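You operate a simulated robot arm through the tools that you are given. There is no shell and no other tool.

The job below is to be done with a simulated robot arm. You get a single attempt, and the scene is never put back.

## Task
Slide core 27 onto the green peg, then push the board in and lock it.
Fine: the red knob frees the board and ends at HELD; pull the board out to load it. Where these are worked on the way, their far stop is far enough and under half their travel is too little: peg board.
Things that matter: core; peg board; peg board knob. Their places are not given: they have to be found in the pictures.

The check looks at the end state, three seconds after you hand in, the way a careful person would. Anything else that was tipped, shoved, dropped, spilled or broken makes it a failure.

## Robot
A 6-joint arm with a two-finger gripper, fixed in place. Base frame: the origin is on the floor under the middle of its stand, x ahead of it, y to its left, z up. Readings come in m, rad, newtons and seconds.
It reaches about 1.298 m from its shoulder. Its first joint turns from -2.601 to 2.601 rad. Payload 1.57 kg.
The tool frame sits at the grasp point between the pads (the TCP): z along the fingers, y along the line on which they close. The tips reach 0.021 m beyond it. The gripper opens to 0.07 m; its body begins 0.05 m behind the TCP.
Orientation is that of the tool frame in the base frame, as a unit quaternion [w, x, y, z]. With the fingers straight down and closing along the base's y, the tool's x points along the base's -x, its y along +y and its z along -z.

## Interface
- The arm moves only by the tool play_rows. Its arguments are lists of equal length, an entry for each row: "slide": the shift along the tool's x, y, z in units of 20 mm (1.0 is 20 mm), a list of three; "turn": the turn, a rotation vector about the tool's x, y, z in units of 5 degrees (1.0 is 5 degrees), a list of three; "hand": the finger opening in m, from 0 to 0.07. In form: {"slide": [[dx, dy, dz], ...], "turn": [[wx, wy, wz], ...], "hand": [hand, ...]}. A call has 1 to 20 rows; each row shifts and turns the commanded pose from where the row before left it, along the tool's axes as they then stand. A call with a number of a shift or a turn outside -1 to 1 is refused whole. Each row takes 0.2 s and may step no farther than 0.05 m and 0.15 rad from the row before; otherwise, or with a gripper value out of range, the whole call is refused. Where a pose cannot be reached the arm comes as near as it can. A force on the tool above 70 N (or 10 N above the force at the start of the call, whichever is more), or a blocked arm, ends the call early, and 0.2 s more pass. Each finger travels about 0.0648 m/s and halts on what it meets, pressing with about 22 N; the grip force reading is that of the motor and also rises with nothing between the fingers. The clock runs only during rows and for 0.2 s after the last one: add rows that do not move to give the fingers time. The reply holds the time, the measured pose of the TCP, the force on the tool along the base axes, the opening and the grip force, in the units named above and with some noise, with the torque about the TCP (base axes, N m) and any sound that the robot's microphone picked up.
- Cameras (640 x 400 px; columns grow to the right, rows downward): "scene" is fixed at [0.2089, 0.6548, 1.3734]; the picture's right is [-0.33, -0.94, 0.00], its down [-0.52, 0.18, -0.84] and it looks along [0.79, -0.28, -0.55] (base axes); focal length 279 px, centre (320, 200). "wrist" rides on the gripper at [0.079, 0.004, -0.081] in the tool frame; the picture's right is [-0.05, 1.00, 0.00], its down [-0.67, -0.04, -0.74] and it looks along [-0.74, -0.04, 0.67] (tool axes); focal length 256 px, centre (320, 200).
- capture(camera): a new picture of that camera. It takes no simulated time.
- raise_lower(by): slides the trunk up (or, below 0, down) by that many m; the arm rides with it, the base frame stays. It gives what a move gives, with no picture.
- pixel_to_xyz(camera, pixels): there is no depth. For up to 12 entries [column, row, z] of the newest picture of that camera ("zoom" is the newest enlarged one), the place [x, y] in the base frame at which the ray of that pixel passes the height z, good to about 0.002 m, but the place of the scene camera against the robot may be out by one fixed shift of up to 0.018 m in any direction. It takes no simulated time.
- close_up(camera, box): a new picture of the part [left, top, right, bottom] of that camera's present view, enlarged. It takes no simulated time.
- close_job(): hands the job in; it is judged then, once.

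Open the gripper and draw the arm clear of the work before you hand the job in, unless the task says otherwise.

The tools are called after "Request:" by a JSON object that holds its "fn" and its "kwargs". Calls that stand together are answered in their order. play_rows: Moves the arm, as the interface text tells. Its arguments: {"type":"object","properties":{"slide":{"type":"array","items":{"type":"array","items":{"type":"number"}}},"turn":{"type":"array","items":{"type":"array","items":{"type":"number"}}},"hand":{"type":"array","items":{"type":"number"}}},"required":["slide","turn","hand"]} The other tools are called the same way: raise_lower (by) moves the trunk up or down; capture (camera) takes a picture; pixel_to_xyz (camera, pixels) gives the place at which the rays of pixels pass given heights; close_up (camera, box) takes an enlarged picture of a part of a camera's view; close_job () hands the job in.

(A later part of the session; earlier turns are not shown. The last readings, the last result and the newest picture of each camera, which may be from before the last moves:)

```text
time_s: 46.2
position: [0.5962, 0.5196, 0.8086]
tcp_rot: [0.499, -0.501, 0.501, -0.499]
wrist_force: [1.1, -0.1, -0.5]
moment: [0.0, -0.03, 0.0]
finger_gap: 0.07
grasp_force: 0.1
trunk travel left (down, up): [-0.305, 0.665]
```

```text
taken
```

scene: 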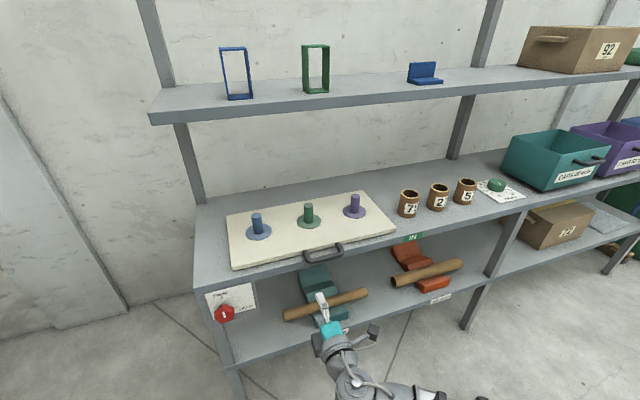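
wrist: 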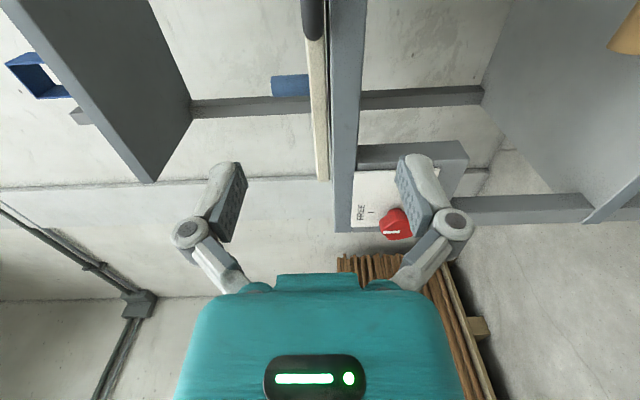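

This view looks along the bench edge: the handle end is at wrist (314,20) and the board edge at cols 308–328. I enlarge that area and the handle in the scene view.

Request:
{"fn": "close_up", "kwargs": {"camera": "wrist", "box": [260, 0, 420, 100]}}

Request:
{"fn": "close_up", "kwargs": {"camera": "wrist", "box": [260, 100, 420, 200]}}

Request:
{"fn": "close_up", "kwargs": {"camera": "scene", "box": [280, 220, 376, 280]}}

```text
4.00 times, centred on (340, 50) of wrist
```

zoom: 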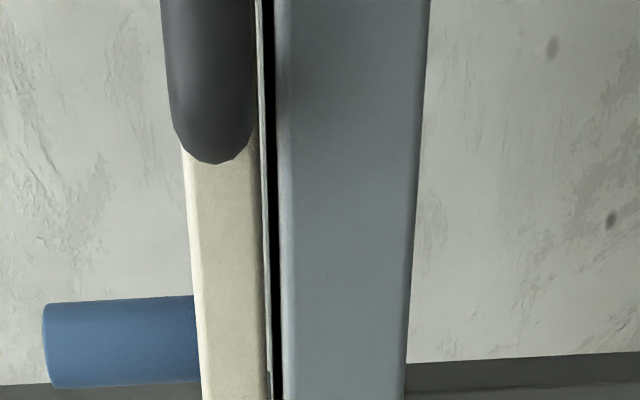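

```text
4.00 times, centred on (340, 150) of wrist
```

zoom: 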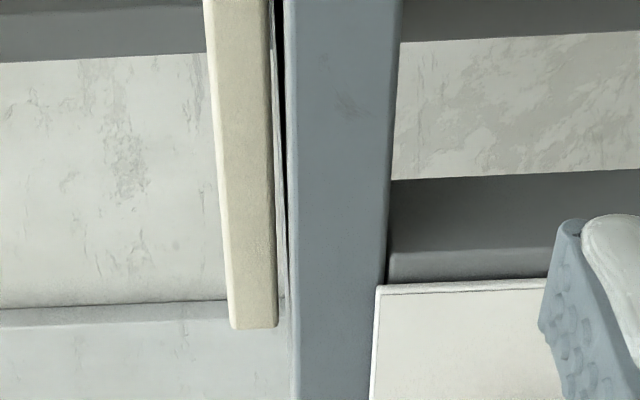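

```text
6.67 times, centred on (328, 250) of scene
```

zoom: 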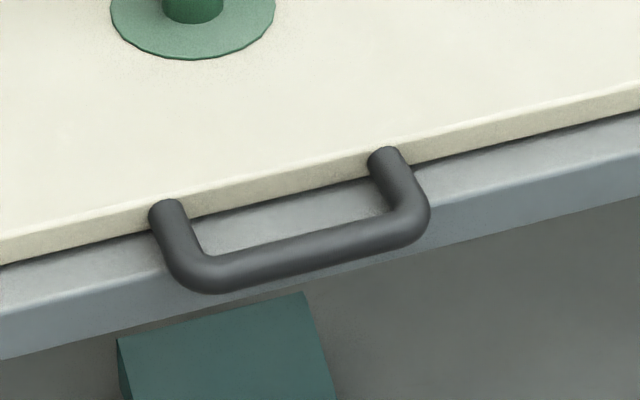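

The handle bar is about 15 mm thick, centred near z≈0.812 with its +y end at y≈0.503; the bench's front face is x≈0.755 with top z≈0.80. I move to y≈0.45 and x≈0.66 to look again from close by.

Request:
{"fn": "play_rows", "kwargs": {"slide": [[0.875, 0, 0.8], [0.875, 0, 0.8], [0.875, 0, 0.8], [0.875, 0, 0.8], [0, 0, 0]], "turn": [[0, 0, 0], [0, 0, 0], [0, 0, 0], [0, 0, 0], [0, 0, 0]], "hand": [0.07, 0.07, 0.07, 0.07, 0.07]}}

Request:
{"fn": "capture", "kwargs": {"camera": "wrist"}}

Request:
{"fn": "capture", "kwargs": {"camera": "scene"}}

```text
time_s: 47.5
position: [0.658, 0.4511, 0.8102]
tcp_rot: [-0.499, 0.501, -0.501, 0.498]
wrist_force: [0.0, -0.6, 0.3]
moment: [0.03, 0.02, 0.02]
finger_gap: 0.07
grasp_force: 0.1
trunk travel left (down, up): [-0.305, 0.665]
```

```text
taken
```

wrist: 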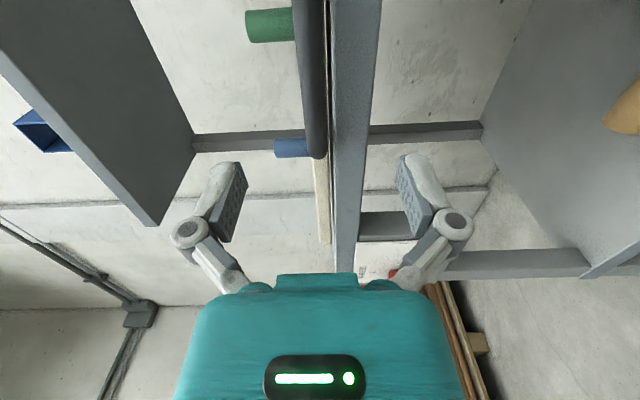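

```text
taken
```

scene: 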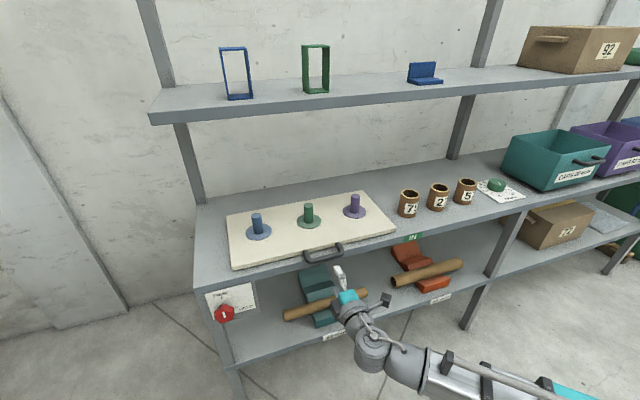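

The bar spans cols 302–327 at the top of the wrist view, so its centre is z≈0.813, x≈0.737. I raise 3 mm, then advance with jaws partly closed so the tips stop just short of the bench face.

Request:
{"fn": "raise_lower", "kwargs": {"by": 0.003}}

Request:
{"fn": "play_rows", "kwargs": {"slide": [[0, 0, 0.5], [0, 0, 0.5], [0, 0, 0.5], [0, 0, 0.5], [0, 0, 0.5], [0, 0, 0.5], [0, 0, 0.5], [0, 0, 0]], "turn": [[0, 0, 0], [0, 0, 0], [0, 0, 0], [0, 0, 0], [0, 0, 0], [0, 0, 0], [0, 0, 0], [0, 0, 0]], "hand": [0.06, 0.05, 0.045, 0.045, 0.045, 0.045, 0.045, 0.045]}}

Request:
{"fn": "capture", "kwargs": {"camera": "wrist"}}

Request:
{"fn": "close_up", "kwargs": {"camera": "scene", "box": [280, 220, 376, 280]}}

```text
time_s: 48.0
position: [0.6577, 0.4521, 0.8116]
tcp_rot: [-0.498, 0.502, -0.501, 0.499]
wrist_force: [0.9, 0.6, -0.1]
moment: [0.01, -0.03, -0.02]
finger_gap: 0.0696
grasp_force: 0.1
trunk travel left (down, up): [-0.308, 0.662]
```

```text
time_s: 49.8
position: [0.7297, 0.4524, 0.8123]
tcp_rot: [-0.499, 0.501, -0.501, 0.499]
wrist_force: [0.8, 0.6, 0.1]
moment: [0.0, 0.01, 0.04]
finger_gap: 0.045
grasp_force: 0.1
trunk travel left (down, up): [-0.308, 0.662]
```

```text
taken
```

wrist: 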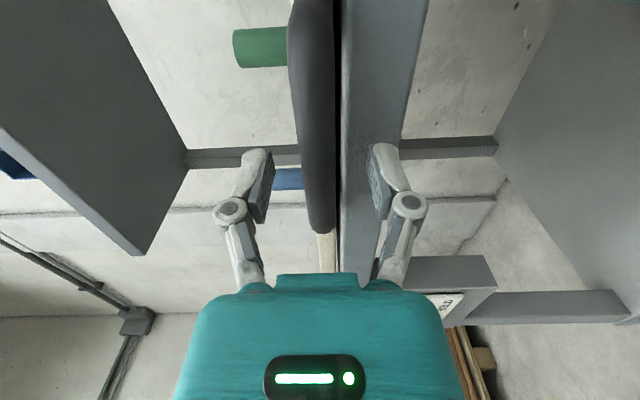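

```text
6.67 times, centred on (328, 250) of scene
```

zoom: 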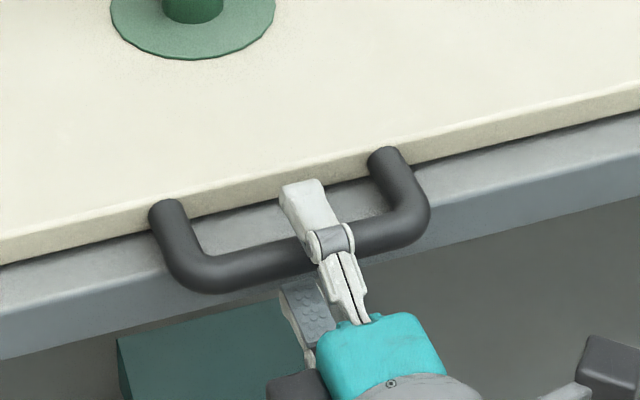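

The jaws straddle the bar, which sits midway between them at about (317,180). I close on it.

Request:
{"fn": "play_rows", "kwargs": {"slide": [[0, 0, 0], [0, 0, 0], [0, 0, 0], [0, 0, 0], [0, 0, 0]], "turn": [[0, 0, 0], [0, 0, 0], [0, 0, 0], [0, 0, 0], [0, 0, 0]], "hand": [0.03, 0.015, 0.0, 0.0, 0.0]}}

Request:
{"fn": "capture", "kwargs": {"camera": "wrist"}}

```text
time_s: 51.0
position: [0.7282, 0.4528, 0.8138]
tcp_rot: [-0.499, 0.501, -0.5, 0.5]
wrist_force: [1.0, 2.3, 6.5]
moment: [-0.04, -0.07, -0.15]
finger_gap: 0.0155
grasp_force: 31.9
trunk travel left (down, up): [-0.308, 0.662]
```

```text
taken
```

wrist: 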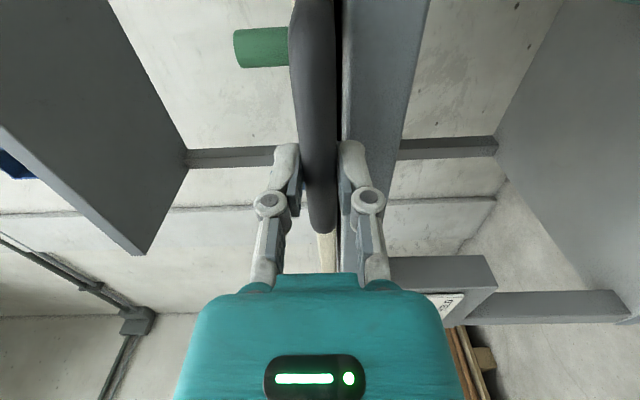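

Gripped the bar (gap 15.5 mm, 32 N). I pull slowly in -x by 0.08 m and check that the board follows.

Request:
{"fn": "play_rows", "kwargs": {"slide": [[0, 0, -0.3], [0, 0, -0.5], [0, 0, -0.5], [0, 0, -0.5], [0, 0, -0.5], [0, 0, -0.5], [0, 0, -0.5], [0, 0, -0.5], [0, 0, 0]], "turn": [[0, 0, 0], [0, 0, 0], [0, 0, 0], [0, 0, 0], [0, 0, 0], [0, 0, 0], [0, 0, 0], [0, 0, 0], [0, 0, 0]], "hand": [0.0, 0.0, 0.0, 0.0, 0.0, 0.0, 0.0, 0.0, 0.0]}}

Request:
{"fn": "capture", "kwargs": {"camera": "scene"}}

Request:
{"fn": "capture", "kwargs": {"camera": "wrist"}}

```text
time_s: 53.0
position: [0.6512, 0.4525, 0.8125]
tcp_rot: [-0.499, 0.502, -0.5, 0.499]
wrist_force: [-1.6, 9.0, 15.3]
moment: [-0.03, -0.13, 0.51]
finger_gap: 0.0157
grasp_force: 31.7
trunk travel left (down, up): [-0.308, 0.662]
```

```text
taken
```

scene: 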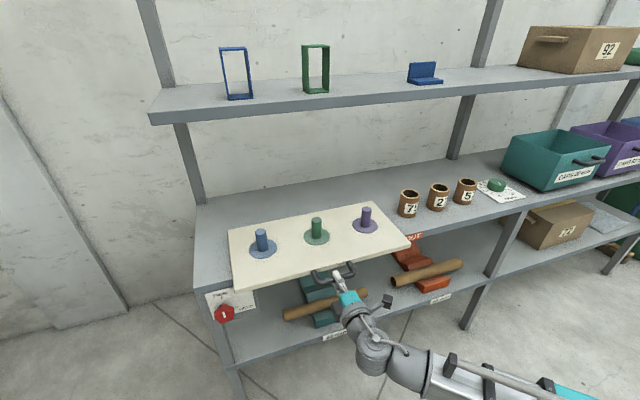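

```text
taken
```

wrist: 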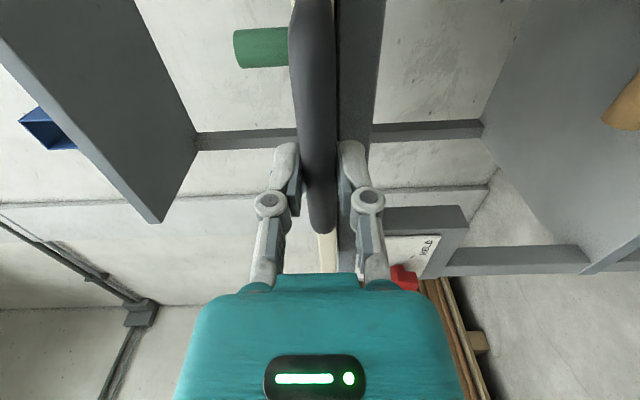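

The board follows (handle now at scene (335,270)) and the tag at (415,237) changed from IN to OUT. I keep pulling to find the far stop.

Request:
{"fn": "play_rows", "kwargs": {"slide": [[0, 0, -0.5], [0, 0, -0.5], [0, 0, -0.5], [0, 0, -0.5], [0, 0, -0.5], [0, 0, -0.5], [0, 0, -0.5], [0, 0, -0.5], [0, 0, 0]], "turn": [[0, 0, 0], [0, 0, 0], [0, 0, 0], [0, 0, 0], [0, 0, 0], [0, 0, 0], [0, 0, 0], [0, 0, 0], [0, 0, 0]], "hand": [0.0, 0.0, 0.0, 0.0, 0.0, 0.0, 0.0, 0.0, 0.0]}}

Request:
{"fn": "capture", "kwargs": {"camera": "scene"}}

Request:
{"fn": "capture", "kwargs": {"camera": "wrist"}}

```text
time_s: 55.0
position: [0.5744, 0.4512, 0.813]
tcp_rot: [-0.499, 0.501, -0.501, 0.498]
wrist_force: [27.6, 5.1, 23.8]
moment: [0.03, -0.29, -0.01]
finger_gap: 0.0159
grasp_force: 31.8
trunk travel left (down, up): [-0.308, 0.662]
```

```text
taken
```

scene: 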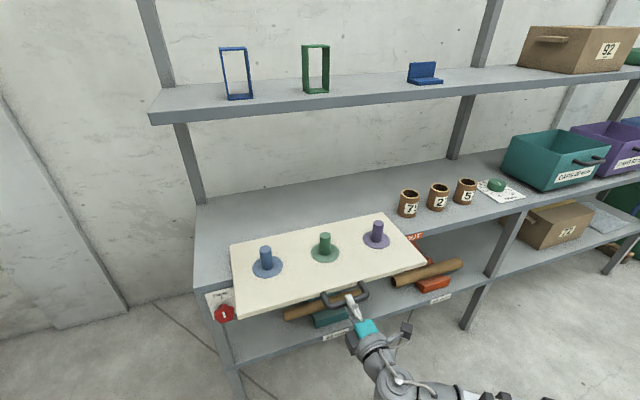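

```text
taken
```

wrist: 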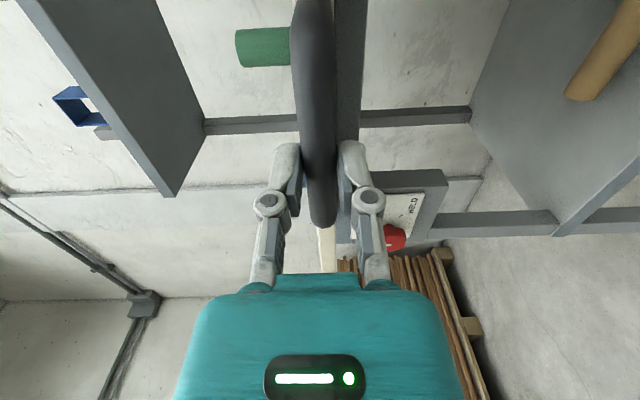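

Pulled 0.154 m and a reaction of +28 N in x has appeared, suggesting the far stop. I pull a little more to confirm.

Request:
{"fn": "play_rows", "kwargs": {"slide": [[0, 0, -0.3], [0, 0, -0.3], [0, 0, 0]], "turn": [[0, 0, 0], [0, 0, 0], [0, 0, 0]], "hand": [0.0, 0.0, 0.0]}}

Request:
{"fn": "capture", "kwargs": {"camera": "wrist"}}

Request:
{"fn": "capture", "kwargs": {"camera": "scene"}}

```text
time_s: 55.8
position: [0.5598, 0.4513, 0.8124]
tcp_rot: [-0.499, 0.501, -0.501, 0.499]
wrist_force: [0.1, -0.5, 0.4]
moment: [0.0, -0.03, 0.0]
finger_gap: 0.0002
grasp_force: 28.4
trunk travel left (down, up): [-0.308, 0.662]
```

```text
taken
```

wrist: 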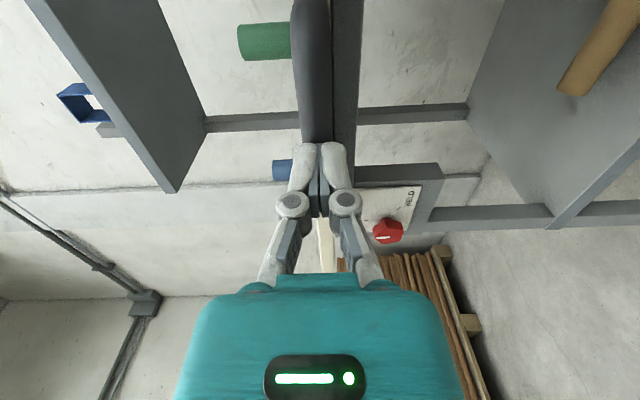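

```text
taken
```

scene: 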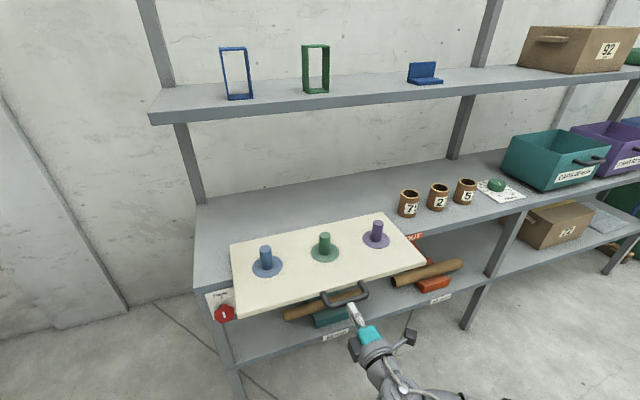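

The fingers slipped off the bar with the board not moving further, so the board is at its far stop. I back off, then roll the tool back to neutral.

Request:
{"fn": "play_rows", "kwargs": {"slide": [[0, 0, -1], [0, 0, -1], [0, 0, 0], [0, 0, 0], [0, 0, 0], [0, 0, 0], [0, 0, 0], [0, 0, 0], [0, 0, 0], [0, 0, 0], [0, 0, 0], [0, 0, 0], [0, 0, 0], [0, 0, 0], [0, 0, 0], [0, 0, 0], [0, 0, 0], [0, 0, 0], [0, 0, 0], [0, 0, 0]], "turn": [[0, 0, 0], [0, 0, 0], [0, 0, 1], [0, 0, 1], [0, 0, 1], [0, 0, 1], [0, 0, 1], [0, 0, 1], [0, 0, 1], [0, 0, 1], [0, 0, 1], [0, 0, 1], [0, 0, 1], [0, 0, 1], [0, 0, 1], [0, 0, 1], [0, 0, 1], [0, 0, 1], [0, 0, 1], [0, 0, 1]], "hand": [0.0, 0.0, 0.0, 0.0, 0.0, 0.02, 0.04, 0.06, 0.07, 0.07, 0.07, 0.07, 0.07, 0.07, 0.07, 0.07, 0.07, 0.07, 0.07, 0.07]}}

Request:
{"fn": "raise_lower", "kwargs": {"by": 0.32}}

Request:
{"fn": "capture", "kwargs": {"camera": "scene"}}

```text
time_s: 60.0
position: [0.5201, 0.4522, 0.8122]
tcp_rot: [0.706, -0.001, 0.708, 0.002]
wrist_force: [0.0, 0.4, 0.3]
moment: [-0.03, 0.02, 0.03]
finger_gap: 0.0699
grasp_force: 0.1
trunk travel left (down, up): [-0.308, 0.662]
```

```text
time_s: 63.1
position: [0.5199, 0.453, 1.1326]
tcp_rot: [0.706, 0.0, 0.708, 0.0]
wrist_force: [-0.3, 0.7, -0.8]
moment: [0.01, 0.02, 0.0]
finger_gap: 0.07
grasp_force: 0.1
trunk travel left (down, up): [-0.628, 0.342]
```

```text
taken
```

scene: 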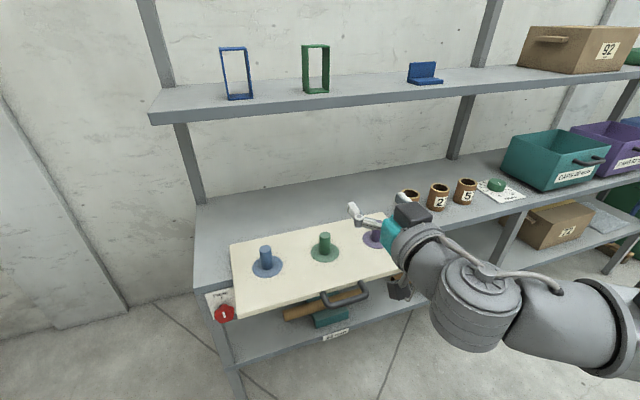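

Trunk is up, TCP at (0.520,0.453,1.133). I tilt the tool back down by 90° (the TCP will drop about 0.18 m in front of the board).

Request:
{"fn": "play_rows", "kwargs": {"slide": [[0, 0, 0], [0, 0, 0], [0, 0, 0], [0, 0, 0], [0, 0, 0], [0, 0, 0], [0, 0, 0], [0, 0, 0], [0, 0, 0], [0, 0, 0], [0, 0, 0], [0, 0, 0], [0, 0, 0], [0, 0, 0], [0, 0, 0], [0, 0, 0], [0, 0, 0], [0, 0, 0]], "turn": [[0, 1, 0], [0, 1, 0], [0, 1, 0], [0, 1, 0], [0, 1, 0], [0, 1, 0], [0, 1, 0], [0, 1, 0], [0, 1, 0], [0, 1, 0], [0, 1, 0], [0, 1, 0], [0, 1, 0], [0, 1, 0], [0, 1, 0], [0, 1, 0], [0, 1, 0], [0, 1, 0]], "hand": [0.07, 0.07, 0.07, 0.07, 0.07, 0.07, 0.07, 0.07, 0.07, 0.07, 0.07, 0.07, 0.07, 0.07, 0.07, 0.07, 0.07, 0.07]}}

Request:
{"fn": "capture", "kwargs": {"camera": "wrist"}}

Request:
{"fn": "capture", "kwargs": {"camera": "scene"}}

```text
time_s: 66.9
position: [0.5205, 0.452, 0.9463]
tcp_rot: [-0.003, 0.0, 1.0, 0.0]
wrist_force: [0.8, 0.1, 0.4]
moment: [0.0, -0.05, -0.06]
finger_gap: 0.0703
grasp_force: 0.0
out of reach, approached as far as the arm can: row 1, 2, 3, 4, 5, 6, 7, 8, 9, 10, 11, 12, 13, 14, 15, 16
trunk travel left (down, up): [-0.628, 0.342]
```

```text
taken
```

wrist: 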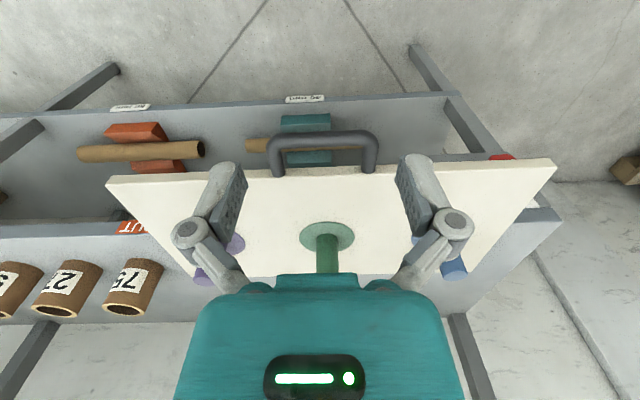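

```text
taken
```

scene: 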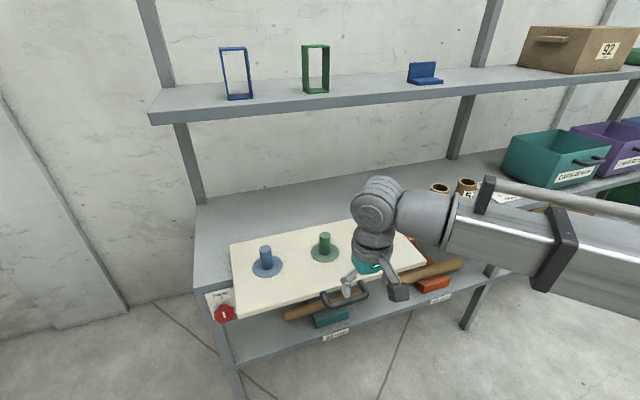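

Tool points down at (0.520,0.452,0.946). I travel in -y at this clear x toward core 27's column.

Request:
{"fn": "play_rows", "kwargs": {"slide": [[0, -1, 0], [0, -1, 0], [0, -1, 0], [0, -1, 0], [0, -1, 0], [0, -1, 0], [0, -1, 0], [0, -1, 0], [0, -1, 0], [0, -1, 0], [0, -1, 0], [0, -1, 0], [0, -1, 0], [0, -1, 0], [0, -1, 0], [0, -1, 0], [0, -1, 0], [0, -1, 0], [0, -1, 0], [0, -1, 0]], "turn": [[0, 0, 0], [0, 0, 0], [0, 0, 0], [0, 0, 0], [0, 0, 0], [0, 0, 0], [0, 0, 0], [0, 0, 0], [0, 0, 0], [0, 0, 0], [0, 0, 0], [0, 0, 0], [0, 0, 0], [0, 0, 0], [0, 0, 0], [0, 0, 0], [0, 0, 0], [0, 0, 0], [0, 0, 0], [0, 0, 0]], "hand": [0.07, 0.07, 0.07, 0.07, 0.07, 0.07, 0.07, 0.07, 0.07, 0.07, 0.07, 0.07, 0.07, 0.07, 0.07, 0.07, 0.07, 0.07, 0.07, 0.07]}}

Request:
{"fn": "raise_lower", "kwargs": {"by": 0.06}}

Request:
{"fn": "play_rows", "kwargs": {"slide": [[-1, -1, 0], [-1, -1, 0], [-1, -1, 0], [-1, 0, 0], [-1, 0, 0], [-1, 0, 0], [-1, 0, 0], [0, 0, 0]], "turn": [[0, 0, 0], [0, 0, 0], [0, 0, 0], [0, 0, 0], [0, 0, 0], [0, 0, 0], [0, 0, 0], [0, 0, 0]], "hand": [0.07, 0.07, 0.07, 0.07, 0.07, 0.07, 0.07, 0.07]}}

Request:
{"fn": "capture", "kwargs": {"camera": "wrist"}}

Request:
{"fn": "capture", "kwargs": {"camera": "scene"}}

```text
time_s: 71.1
position: [0.5343, 0.0555, 0.9486]
tcp_rot: [-0.003, 0.0, 1.0, 0.0]
wrist_force: [0.1, 0.0, -0.3]
moment: [-0.03, 0.02, 0.01]
finger_gap: 0.0698
grasp_force: 0.0
out of reach, approached as far as the arm can: row 1, 17, 18, 19
trunk travel left (down, up): [-0.628, 0.342]
```

```text
time_s: 72.1
position: [0.5338, 0.0561, 1.0072]
tcp_rot: [-0.003, -0.001, 1.0, 0.0]
wrist_force: [-0.8, -1.1, -0.3]
moment: [0.01, 0.04, 0.0]
finger_gap: 0.0697
grasp_force: 0.2
trunk travel left (down, up): [-0.688, 0.282]
```

```text
time_s: 73.9
position: [0.674, -0.0028, 1.0069]
tcp_rot: [-0.003, 0.0, 1.0, -0.001]
wrist_force: [0.5, 0.8, 0.0]
moment: [0.0, 0.0, 0.01]
finger_gap: 0.0699
grasp_force: 0.0
trunk travel left (down, up): [-0.688, 0.282]
```

```text
taken
```

wrist: 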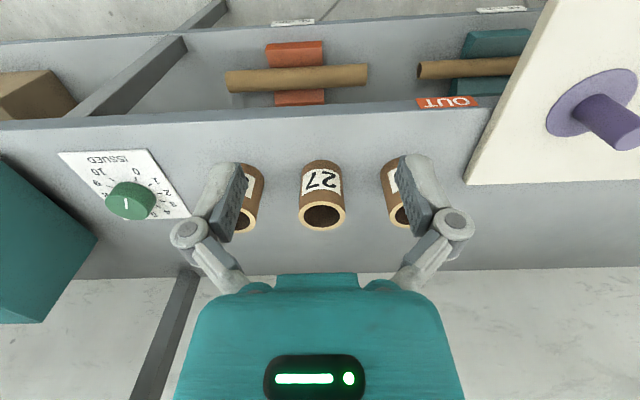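

```text
taken
```

scene: 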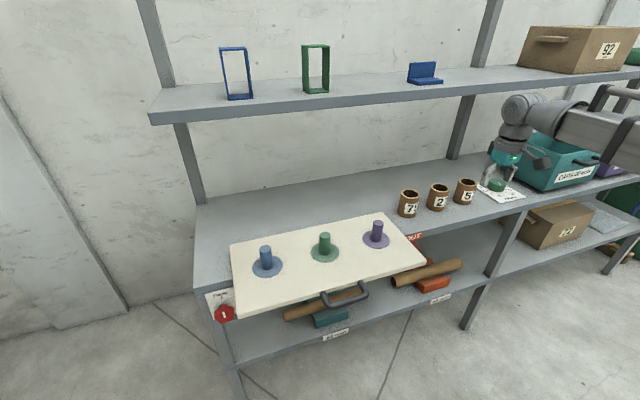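

Core 27 is centred in the wrist view at about (322,200) with its label readable. I enlarge it to measure its top ring and base.

Request:
{"fn": "close_up", "kwargs": {"camera": "wrist", "box": [240, 140, 400, 240]}}

Request:
{"fn": "pixel_to_xyz", "kwargs": {"camera": "wrist", "pixels": [[322, 215, 0.86], [322, 215, 0.87], [322, 215, 0.88], [299, 215, 0.87], [345, 215, 0.87], [322, 199, 0.87], [322, 231, 0.87], [322, 166, 0.8], [302, 166, 0.8], [341, 166, 0.8]]}}

```text
4.00 times, centred on (320, 190) of wrist
```

zoom: 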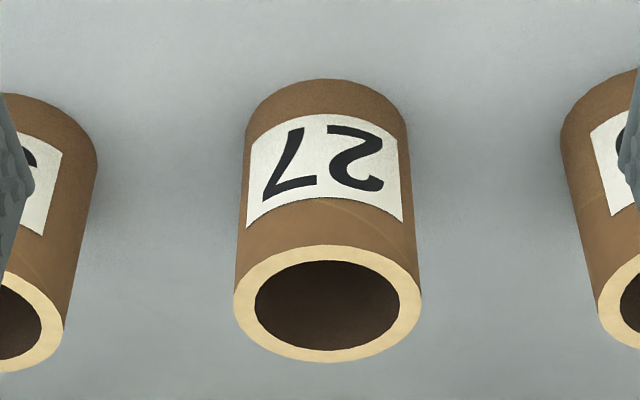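

```text
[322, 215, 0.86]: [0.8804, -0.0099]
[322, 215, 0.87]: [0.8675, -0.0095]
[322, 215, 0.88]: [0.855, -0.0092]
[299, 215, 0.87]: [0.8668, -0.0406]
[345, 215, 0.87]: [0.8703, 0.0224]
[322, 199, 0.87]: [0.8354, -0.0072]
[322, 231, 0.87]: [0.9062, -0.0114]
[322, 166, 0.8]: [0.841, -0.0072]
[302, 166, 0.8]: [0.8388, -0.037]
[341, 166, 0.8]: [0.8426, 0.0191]
```

Core 27 is about 63 mm wide with its axis near (0.858,-0.0105), top z≈0.875. The upper shelf overhangs there (front edge x≈0.88, z≈1.15), so I lower here in front and come in horizontally between the neighbouring cores.

Request:
{"fn": "raise_lower", "kwargs": {"by": -0.158}}

Request:
{"fn": "play_rows", "kwargs": {"slide": [[-1, -0.19, 0], [-1, -0.19, 0], [-1, 0, 0], [-1, 0, 0], [-1, 0, 0], [0, 0, 0]], "turn": [[0, 0, 0], [0, 0, 0], [0, 0, 0], [0, 0, 0], [0, 0, 0], [0, 0, 0]], "hand": [0.07, 0.07, 0.07, 0.07, 0.07, 0.07]}}

Request:
{"fn": "capture", "kwargs": {"camera": "wrist"}}

Request:
{"fn": "capture", "kwargs": {"camera": "scene"}}

```text
time_s: 75.8
position: [0.6742, -0.0022, 0.849]
tcp_rot: [-0.002, 0.0, 1.0, 0.0]
wrist_force: [0.4, -0.3, 0.2]
moment: [0.0, -0.01, 0.03]
finger_gap: 0.07
grasp_force: 0.0
trunk travel left (down, up): [-0.53, 0.44]
```

```text
time_s: 77.2
position: [0.7739, -0.0091, 0.8488]
tcp_rot: [-0.002, 0.0, 1.0, 0.0]
wrist_force: [0.0, -0.9, 0.0]
moment: [0.01, 0.01, 0.0]
finger_gap: 0.0701
grasp_force: 0.1
trunk travel left (down, up): [-0.53, 0.44]
```

```text
taken
```

wrist: 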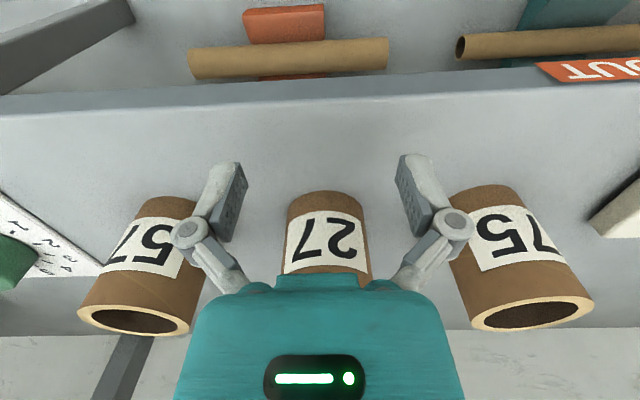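

```text
taken
```

scene: 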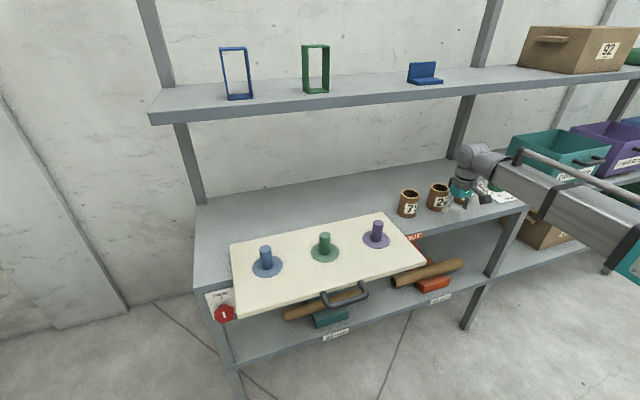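

The core 27 body is between the fingers' lanes; I enlarge to check its lateral centring against the jaw centre.

Request:
{"fn": "close_up", "kwargs": {"camera": "wrist", "box": [220, 150, 428, 280]}}

Request:
{"fn": "pixel_to_xyz", "kwargs": {"camera": "wrist", "pixels": [[288, 205, 0.8], [362, 205, 0.8], [325, 192, 0.8], [286, 230, 0.82], [366, 230, 0.82]]}}

```text
3.08 times, centred on (324, 215) of wrist
```

zoom: 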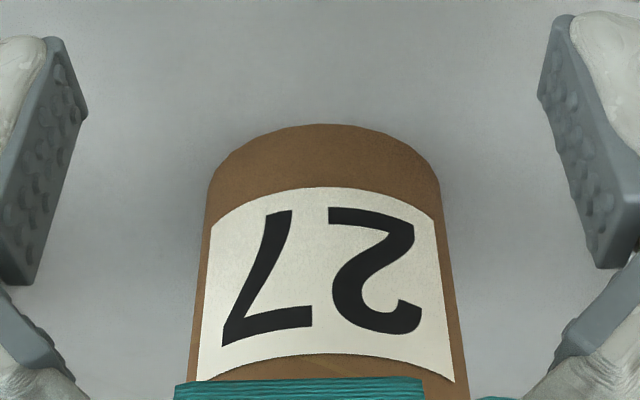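

```text
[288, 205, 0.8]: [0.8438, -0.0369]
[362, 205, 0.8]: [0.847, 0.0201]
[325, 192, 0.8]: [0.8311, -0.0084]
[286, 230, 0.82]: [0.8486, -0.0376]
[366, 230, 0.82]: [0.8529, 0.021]
```

The core's axis is y≈-0.008, x≈0.859 with about 59 mm width, so the lanes clear by roughly 5 mm each side. I advance slowly in +x to bracket it.

Request:
{"fn": "play_rows", "kwargs": {"slide": [[-0.5, 0.04, 0], [-0.5, 0, 0], [-0.5, 0, 0], [-0.5, 0, 0], [-0.5, 0, 0], [-0.5, 0, 0], [-0.5, 0, 0], [-0.5, 0, 0], [-0.15, 0, 0], [0, 0, 0]], "turn": [[0, 0, 0], [0, 0, 0], [0, 0, 0], [0, 0, 0], [0, 0, 0], [0, 0, 0], [0, 0, 0], [0, 0, 0], [0, 0, 0], [0, 0, 0]], "hand": [0.07, 0.07, 0.07, 0.07, 0.07, 0.07, 0.07, 0.07, 0.07, 0.07]}}

Request:
{"fn": "capture", "kwargs": {"camera": "wrist"}}

Request:
{"fn": "close_up", "kwargs": {"camera": "scene", "box": [380, 120, 540, 250]}}

```text
time_s: 79.4
position: [0.8584, -0.0086, 0.8491]
tcp_rot: [-0.004, 0.0, 1.0, 0.0]
wrist_force: [0.4, 0.2, -0.1]
moment: [0.03, 0.0, -0.04]
finger_gap: 0.0701
grasp_force: 0.1
trunk travel left (down, up): [-0.53, 0.44]
```

```text
taken
```

wrist: 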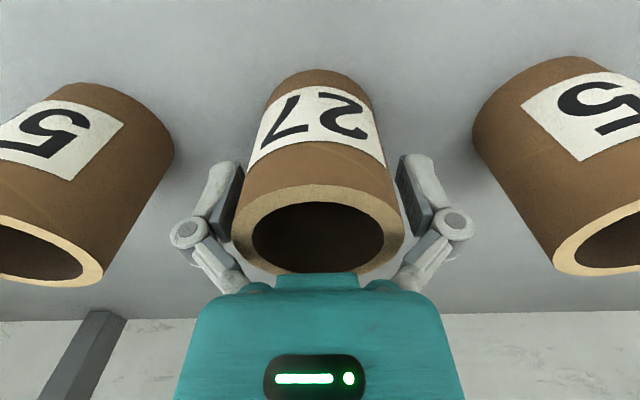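

```text
3.08 times, centred on (460, 185) of scene
```

zoom: 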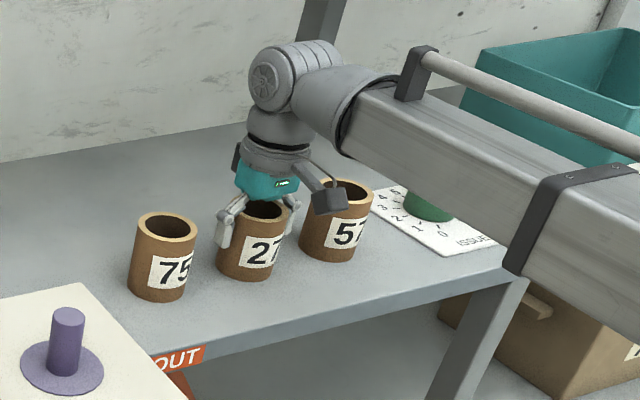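

Core 27 sits between both pads with no contact and neighbours clear. I close the fingers on it.

Request:
{"fn": "play_rows", "kwargs": {"slide": [[0, 0, 0], [0, 0, 0], [0, 0, 0], [0, 0, 0], [0, 0, 0]], "turn": [[0, 0, 0], [0, 0, 0], [0, 0, 0], [0, 0, 0], [0, 0, 0]], "hand": [0.065, 0.06, 0.055, 0.05, 0.05]}}

Request:
{"fn": "capture", "kwargs": {"camera": "wrist"}}

```text
time_s: 80.6
position: [0.8567, -0.0095, 0.8493]
tcp_rot: [-0.003, 0.0, 1.0, 0.0]
wrist_force: [2.1, -0.7, 6.2]
moment: [-0.05, -0.02, 0.0]
finger_gap: 0.0613
grasp_force: 22.3
trunk travel left (down, up): [-0.53, 0.44]
```

```text
taken
```

wrist: 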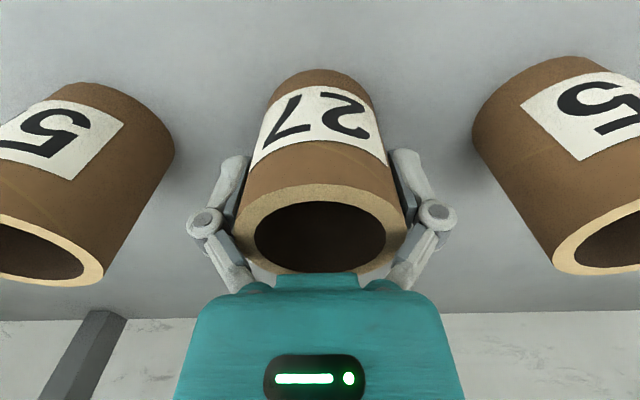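

Gripped at 61 mm with 22 N. I lift it 12 mm with the trunk and check that it stays held.

Request:
{"fn": "raise_lower", "kwargs": {"by": 0.015}}

Request:
{"fn": "capture", "kwargs": {"camera": "wrist"}}

Request:
{"fn": "close_up", "kwargs": {"camera": "scene", "box": [380, 120, 540, 250]}}

```text
time_s: 81.2
position: [0.8572, -0.0091, 0.8652]
tcp_rot: [-0.002, -0.001, 1.0, 0.0]
wrist_force: [0.2, -0.2, -0.9]
moment: [-0.04, 0.01, -0.01]
finger_gap: 0.0612
grasp_force: 21.7
trunk travel left (down, up): [-0.545, 0.425]
```

```text
taken
```

wrist: 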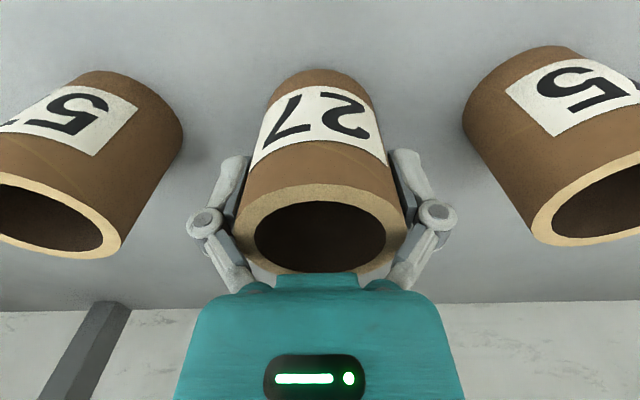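

```text
3.08 times, centred on (460, 185) of scene
```

zoom: 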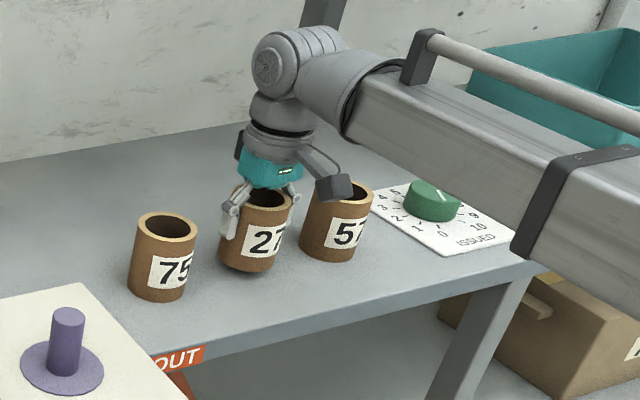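

Core 27 is lifted cleanly and neighbours are undisturbed. I withdraw in -x out from under the shelf.

Request:
{"fn": "play_rows", "kwargs": {"slide": [[0.5, 0, 0], [1, 0, 0], [1, 0, 0], [1, 0, 0], [1, 0, 0], [1, 0, 0], [1, 0, 0], [1, 0, 0], [1, 0, 0], [1, 0, 0], [0.5, 0, 0], [0, 0, 0]], "turn": [[0, 0, 0], [0, 0, 0], [0, 0, 0], [0, 0, 0], [0, 0, 0], [0, 0, 0], [0, 0, 0], [0, 0, 0], [0, 0, 0], [0, 0, 0], [0, 0, 0], [0, 0, 0]], "hand": [0.05, 0.05, 0.05, 0.05, 0.05, 0.05, 0.05, 0.05, 0.05, 0.05, 0.05, 0.05]}}

Request:
{"fn": "raise_lower", "kwargs": {"by": 0.12}}

Request:
{"fn": "capture", "kwargs": {"camera": "scene"}}

Request:
{"fn": "capture", "kwargs": {"camera": "wrist"}}

```text
time_s: 83.8
position: [0.6581, -0.0085, 0.8642]
tcp_rot: [-0.003, -0.001, 1.0, 0.0]
wrist_force: [0.4, 0.6, 0.3]
moment: [0.02, 0.0, 0.01]
finger_gap: 0.0613
grasp_force: 22.6
trunk travel left (down, up): [-0.545, 0.425]
```

```text
time_s: 85.3
position: [0.6588, -0.0089, 0.984]
tcp_rot: [-0.003, 0.0, 1.0, 0.001]
wrist_force: [-0.2, 0.1, -0.6]
moment: [-0.02, -0.01, 0.02]
finger_gap: 0.0615
grasp_force: 21.6
trunk travel left (down, up): [-0.665, 0.305]
```

```text
taken
```

scene: 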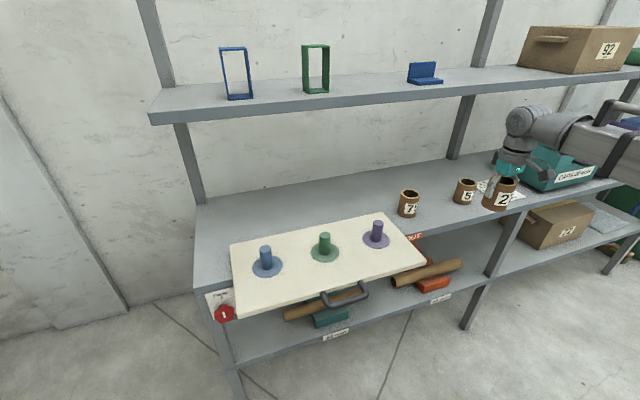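

```text
taken
```

wrist: 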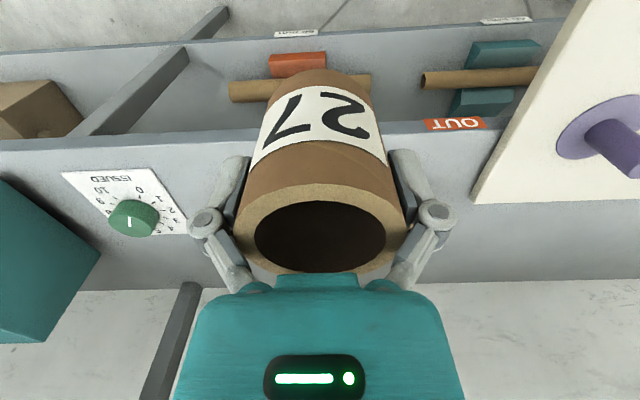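

The core hangs at bottom z≈0.935, above the peg tops. I move in +y to y≈0.29 so the green peg is visible beside the held core for measuring.

Request:
{"fn": "play_rows", "kwargs": {"slide": [[0, 1, 0], [0, 1, 0], [0, 1, 0], [0, 1, 0], [0, 1, 0], [0, 1, 0], [0, 1, 0], [0, 1, 0], [0, 1, 0], [0, 1, 0], [0, 1, 0], [0, 1, 0], [0, 1, 0], [0, 1, 0], [0, 1, 0], [0, 0, 0]], "turn": [[0, 0, 0], [0, 0, 0], [0, 0, 0], [0, 0, 0], [0, 0, 0], [0, 0, 0], [0, 0, 0], [0, 0, 0], [0, 0, 0], [0, 0, 0], [0, 0, 0], [0, 0, 0], [0, 0, 0], [0, 0, 0], [0, 0, 0], [0, 0, 0]], "hand": [0.05, 0.05, 0.05, 0.05, 0.05, 0.05, 0.05, 0.05, 0.05, 0.05, 0.05, 0.05, 0.05, 0.05, 0.05, 0.05]}}

Request:
{"fn": "capture", "kwargs": {"camera": "wrist"}}

Request:
{"fn": "close_up", "kwargs": {"camera": "wrist", "box": [390, 80, 600, 210]}}

```text
time_s: 88.7
position: [0.6601, 0.2911, 0.9842]
tcp_rot: [-0.003, 0.0, 1.0, 0.0]
wrist_force: [-0.1, 0.4, -1.7]
moment: [-0.02, 0.0, 0.02]
finger_gap: 0.0614
grasp_force: 21.6
trunk travel left (down, up): [-0.665, 0.305]
```

```text
taken
```

wrist: 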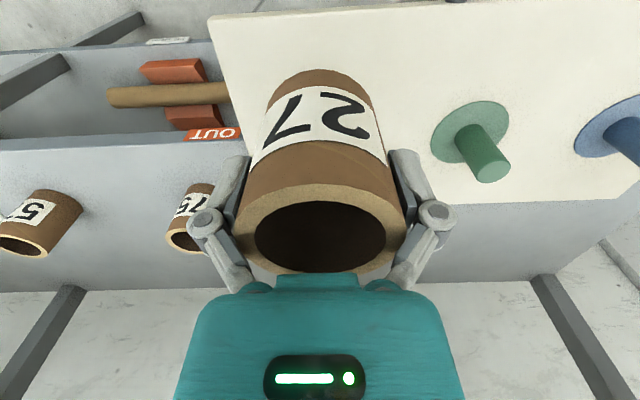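

```text
3.05 times, centred on (495, 145) of wrist
```

zoom: 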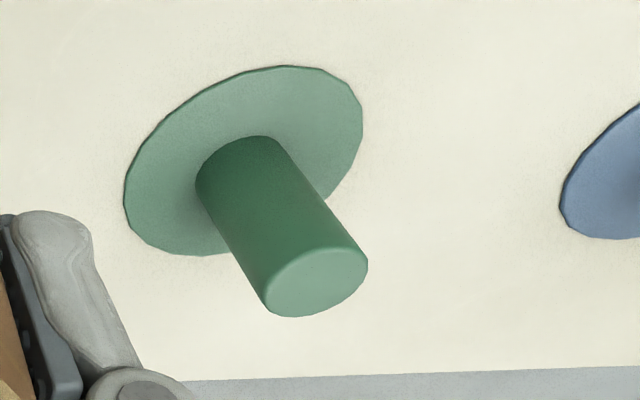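

The peg top is at zoom (317,282) i.e. wrist (494,172). For a second viewing side with a long baseline I continue in +y to y≈0.60 at the same height.

Request:
{"fn": "play_rows", "kwargs": {"slide": [[0, 1, 0], [0, 1, 0], [0, 1, 0], [0, 1, 0], [0, 1, 0], [0, 1, 0], [0, 1, 0], [0, 1, 0], [0, 1, 0], [0, 1, 0], [0, 1, 0], [0, 1, 0], [0, 1, 0], [0, 1, 0], [0, 1, 0], [0, 0, 0]], "turn": [[0, 0, 0], [0, 0, 0], [0, 0, 0], [0, 0, 0], [0, 0, 0], [0, 0, 0], [0, 0, 0], [0, 0, 0], [0, 0, 0], [0, 0, 0], [0, 0, 0], [0, 0, 0], [0, 0, 0], [0, 0, 0], [0, 0, 0], [0, 0, 0]], "hand": [0.05, 0.05, 0.05, 0.05, 0.05, 0.05, 0.05, 0.05, 0.05, 0.05, 0.05, 0.05, 0.05, 0.05, 0.05, 0.05]}}

Request:
{"fn": "capture", "kwargs": {"camera": "wrist"}}

Request:
{"fn": "close_up", "kwargs": {"camera": "wrist", "box": [50, 80, 260, 210]}}

```text
time_s: 92.1
position: [0.6589, 0.5892, 0.9835]
tcp_rot: [-0.002, -0.001, 1.0, 0.0]
wrist_force: [-1.1, 0.2, 0.0]
moment: [0.0, -0.03, 0.02]
finger_gap: 0.0614
grasp_force: 21.9
trunk travel left (down, up): [-0.665, 0.305]
```

```text
taken
```

wrist: 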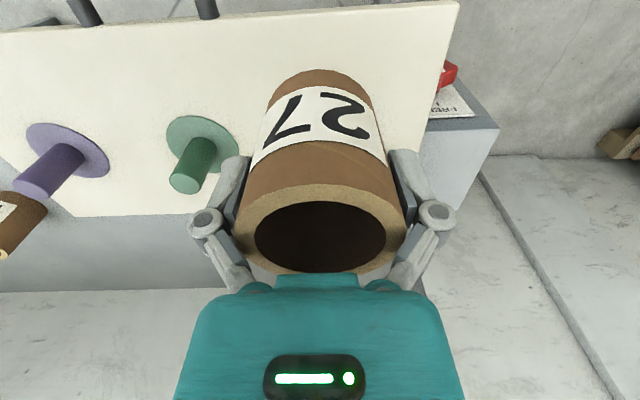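

```text
3.05 times, centred on (155, 145) of wrist
```

zoom: 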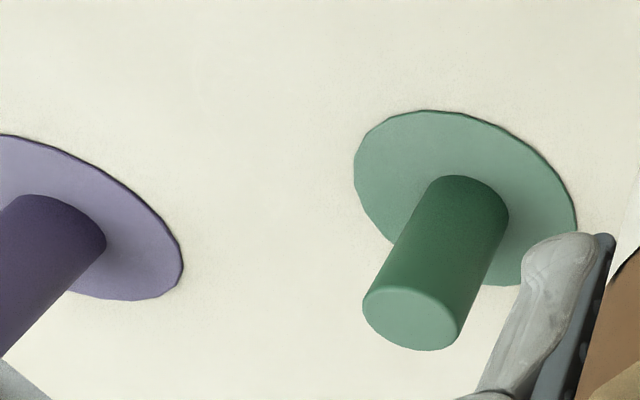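

Both views agree: the green peg's top is at about (0.749,0.4505,0.883) and its disc at z≈0.822. I enlarge the held core to see how it sits relative to the TCP.

Request:
{"fn": "close_up", "kwargs": {"camera": "wrist", "box": [210, 60, 430, 290]}}

```text
1.74 times, centred on (320, 175) of wrist
```

zoom: 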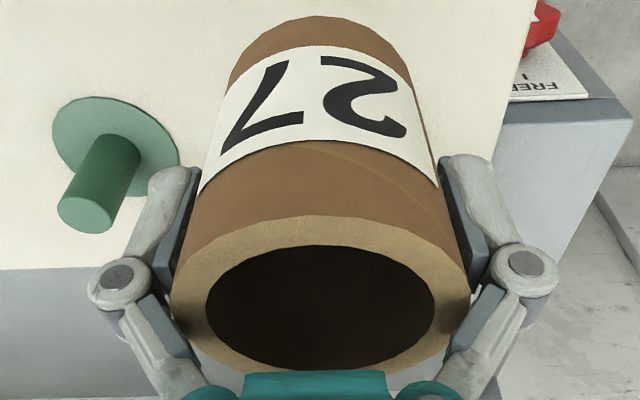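

The core's axis is within 1 mm of the TCP and its bottom is 49 mm below it. I move above the green peg at (0.748,0.4505).

Request:
{"fn": "play_rows", "kwargs": {"slide": [[-0.636, -0.99, 0], [-0.636, -0.99, 0], [-0.636, -0.99, 0], [-0.636, -0.99, 0], [-0.636, -0.99, 0], [-0.636, -0.99, 0], [-0.636, -0.99, 0], [0, 0, 0], [0, 0, 0]], "turn": [[0, 0, 0], [0, 0, 0], [0, 0, 0], [0, 0, 0], [0, 0, 0], [0, 0, 0], [0, 0, 0], [0, 0, 0], [0, 0, 0]], "hand": [0.05, 0.05, 0.05, 0.05, 0.05, 0.05, 0.05, 0.05, 0.05]}}

Request:
{"fn": "capture", "kwargs": {"camera": "wrist"}}

Request:
{"fn": "capture", "kwargs": {"camera": "scene"}}

```text
time_s: 94.1
position: [0.7485, 0.4516, 0.9838]
tcp_rot: [-0.003, 0.0, 1.0, 0.0]
wrist_force: [0.5, -0.6, -1.7]
moment: [0.03, 0.02, 0.0]
finger_gap: 0.0613
grasp_force: 22.0
trunk travel left (down, up): [-0.665, 0.305]
```

```text
taken
```

wrist: 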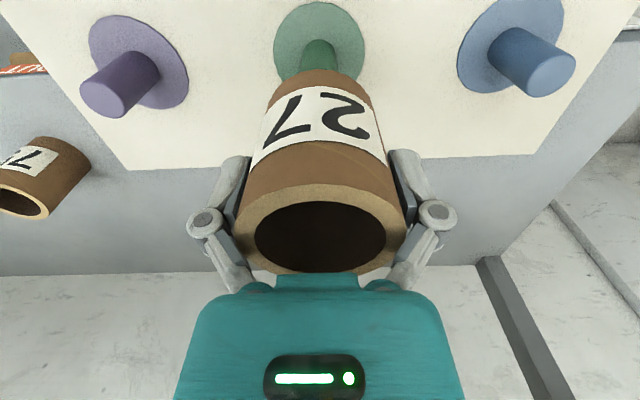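

```text
taken
```

scene: 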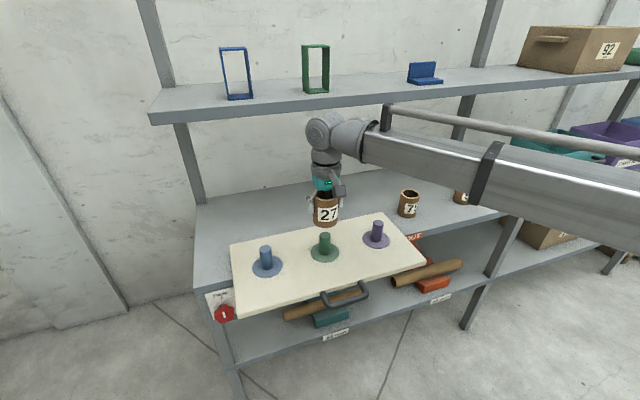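

From above, the green disc and peg show just ahead of the core at about (320,50). I enlarge both views to check alignment before lowering.

Request:
{"fn": "close_up", "kwargs": {"camera": "wrist", "box": [250, 0, 400, 94]}}

Request:
{"fn": "close_up", "kwargs": {"camera": "scene", "box": [270, 170, 390, 290]}}

```text
4.26 times, centred on (325, 47) of wrist
```

zoom: 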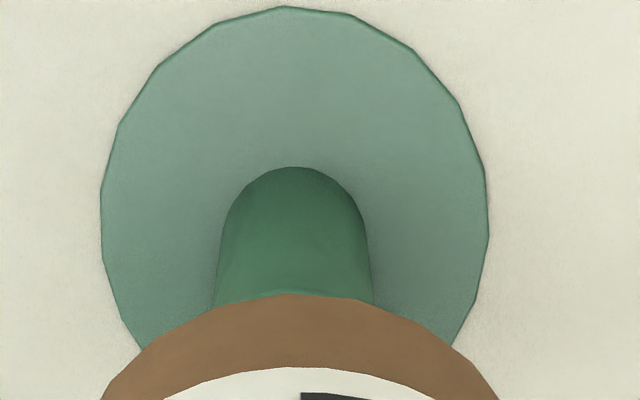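

```text
3.33 times, centred on (330, 230) of scene
```

zoom: 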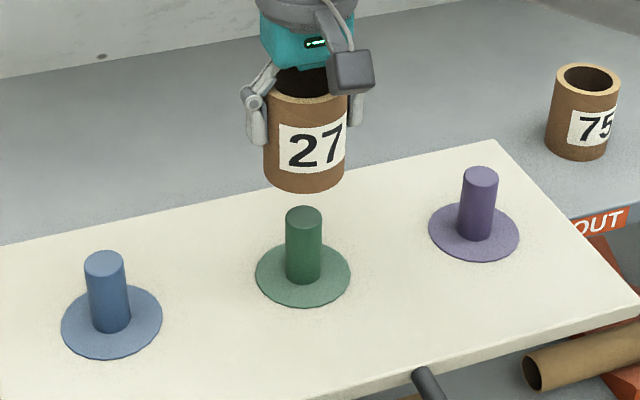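

Measured residual is about +2 mm in x and -1 mm in y, well within the ~8 mm bore clearance. I trim that and lower until the core mouth just takes the peg tip.

Request:
{"fn": "play_rows", "kwargs": {"slide": [[-0.09, -0.05, 0], [0, 0, 0]], "turn": [[0, 0, 0], [0, 0, 0]], "hand": [0.05, 0.05]}}

Request:
{"fn": "raise_lower", "kwargs": {"by": -0.045}}

Request:
{"fn": "capture", "kwargs": {"camera": "wrist"}}

Request:
{"fn": "close_up", "kwargs": {"camera": "scene", "box": [270, 170, 390, 290]}}

```text
time_s: 94.7
position: [0.75, 0.4496, 0.9843]
tcp_rot: [-0.002, 0.0, 1.0, 0.001]
wrist_force: [-1.5, 0.9, -0.8]
moment: [0.06, -0.01, -0.01]
finger_gap: 0.0612
grasp_force: 21.8
trunk travel left (down, up): [-0.665, 0.305]
```

```text
time_s: 95.6
position: [0.7491, 0.4501, 0.9399]
tcp_rot: [-0.002, 0.0, 1.0, 0.0]
wrist_force: [-0.1, 0.4, -1.1]
moment: [0.0, -0.01, 0.0]
finger_gap: 0.0614
grasp_force: 22.1
trunk travel left (down, up): [-0.62, 0.35]
```

```text
taken
```

wrist: 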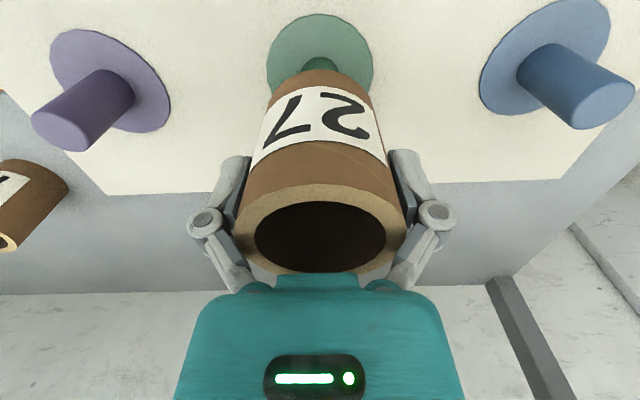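

```text
3.33 times, centred on (330, 230) of scene
```

zoom: 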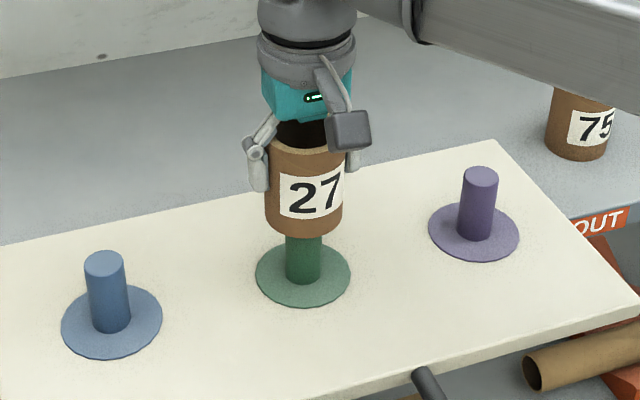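

The core is just above/at the peg tip and centred on it (zoom cols 304 vs 303). I lower 20 mm more and check the force.

Request:
{"fn": "raise_lower", "kwargs": {"by": -0.02}}

Request:
{"fn": "capture", "kwargs": {"camera": "wrist"}}

Request:
{"fn": "close_up", "kwargs": {"camera": "scene", "box": [270, 170, 390, 290]}}

```text
time_s: 96.2
position: [0.7495, 0.4507, 0.9185]
tcp_rot: [-0.002, 0.0, 1.0, 0.0]
wrist_force: [-0.4, 1.0, -1.2]
moment: [0.01, 0.01, 0.0]
finger_gap: 0.0612
grasp_force: 22.0
trunk travel left (down, up): [-0.6, 0.37]
```

```text
taken
```

wrist: 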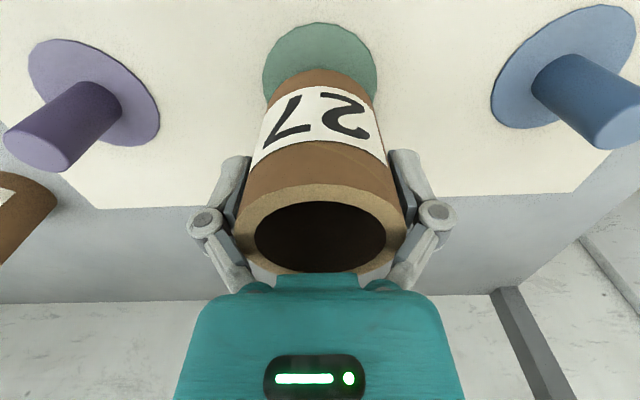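

```text
3.33 times, centred on (330, 230) of scene
```

zoom: 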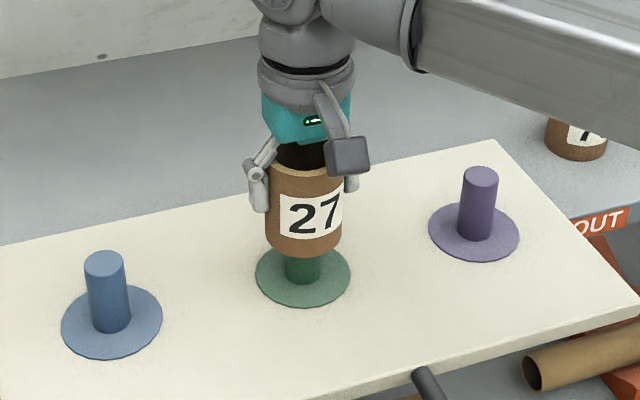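

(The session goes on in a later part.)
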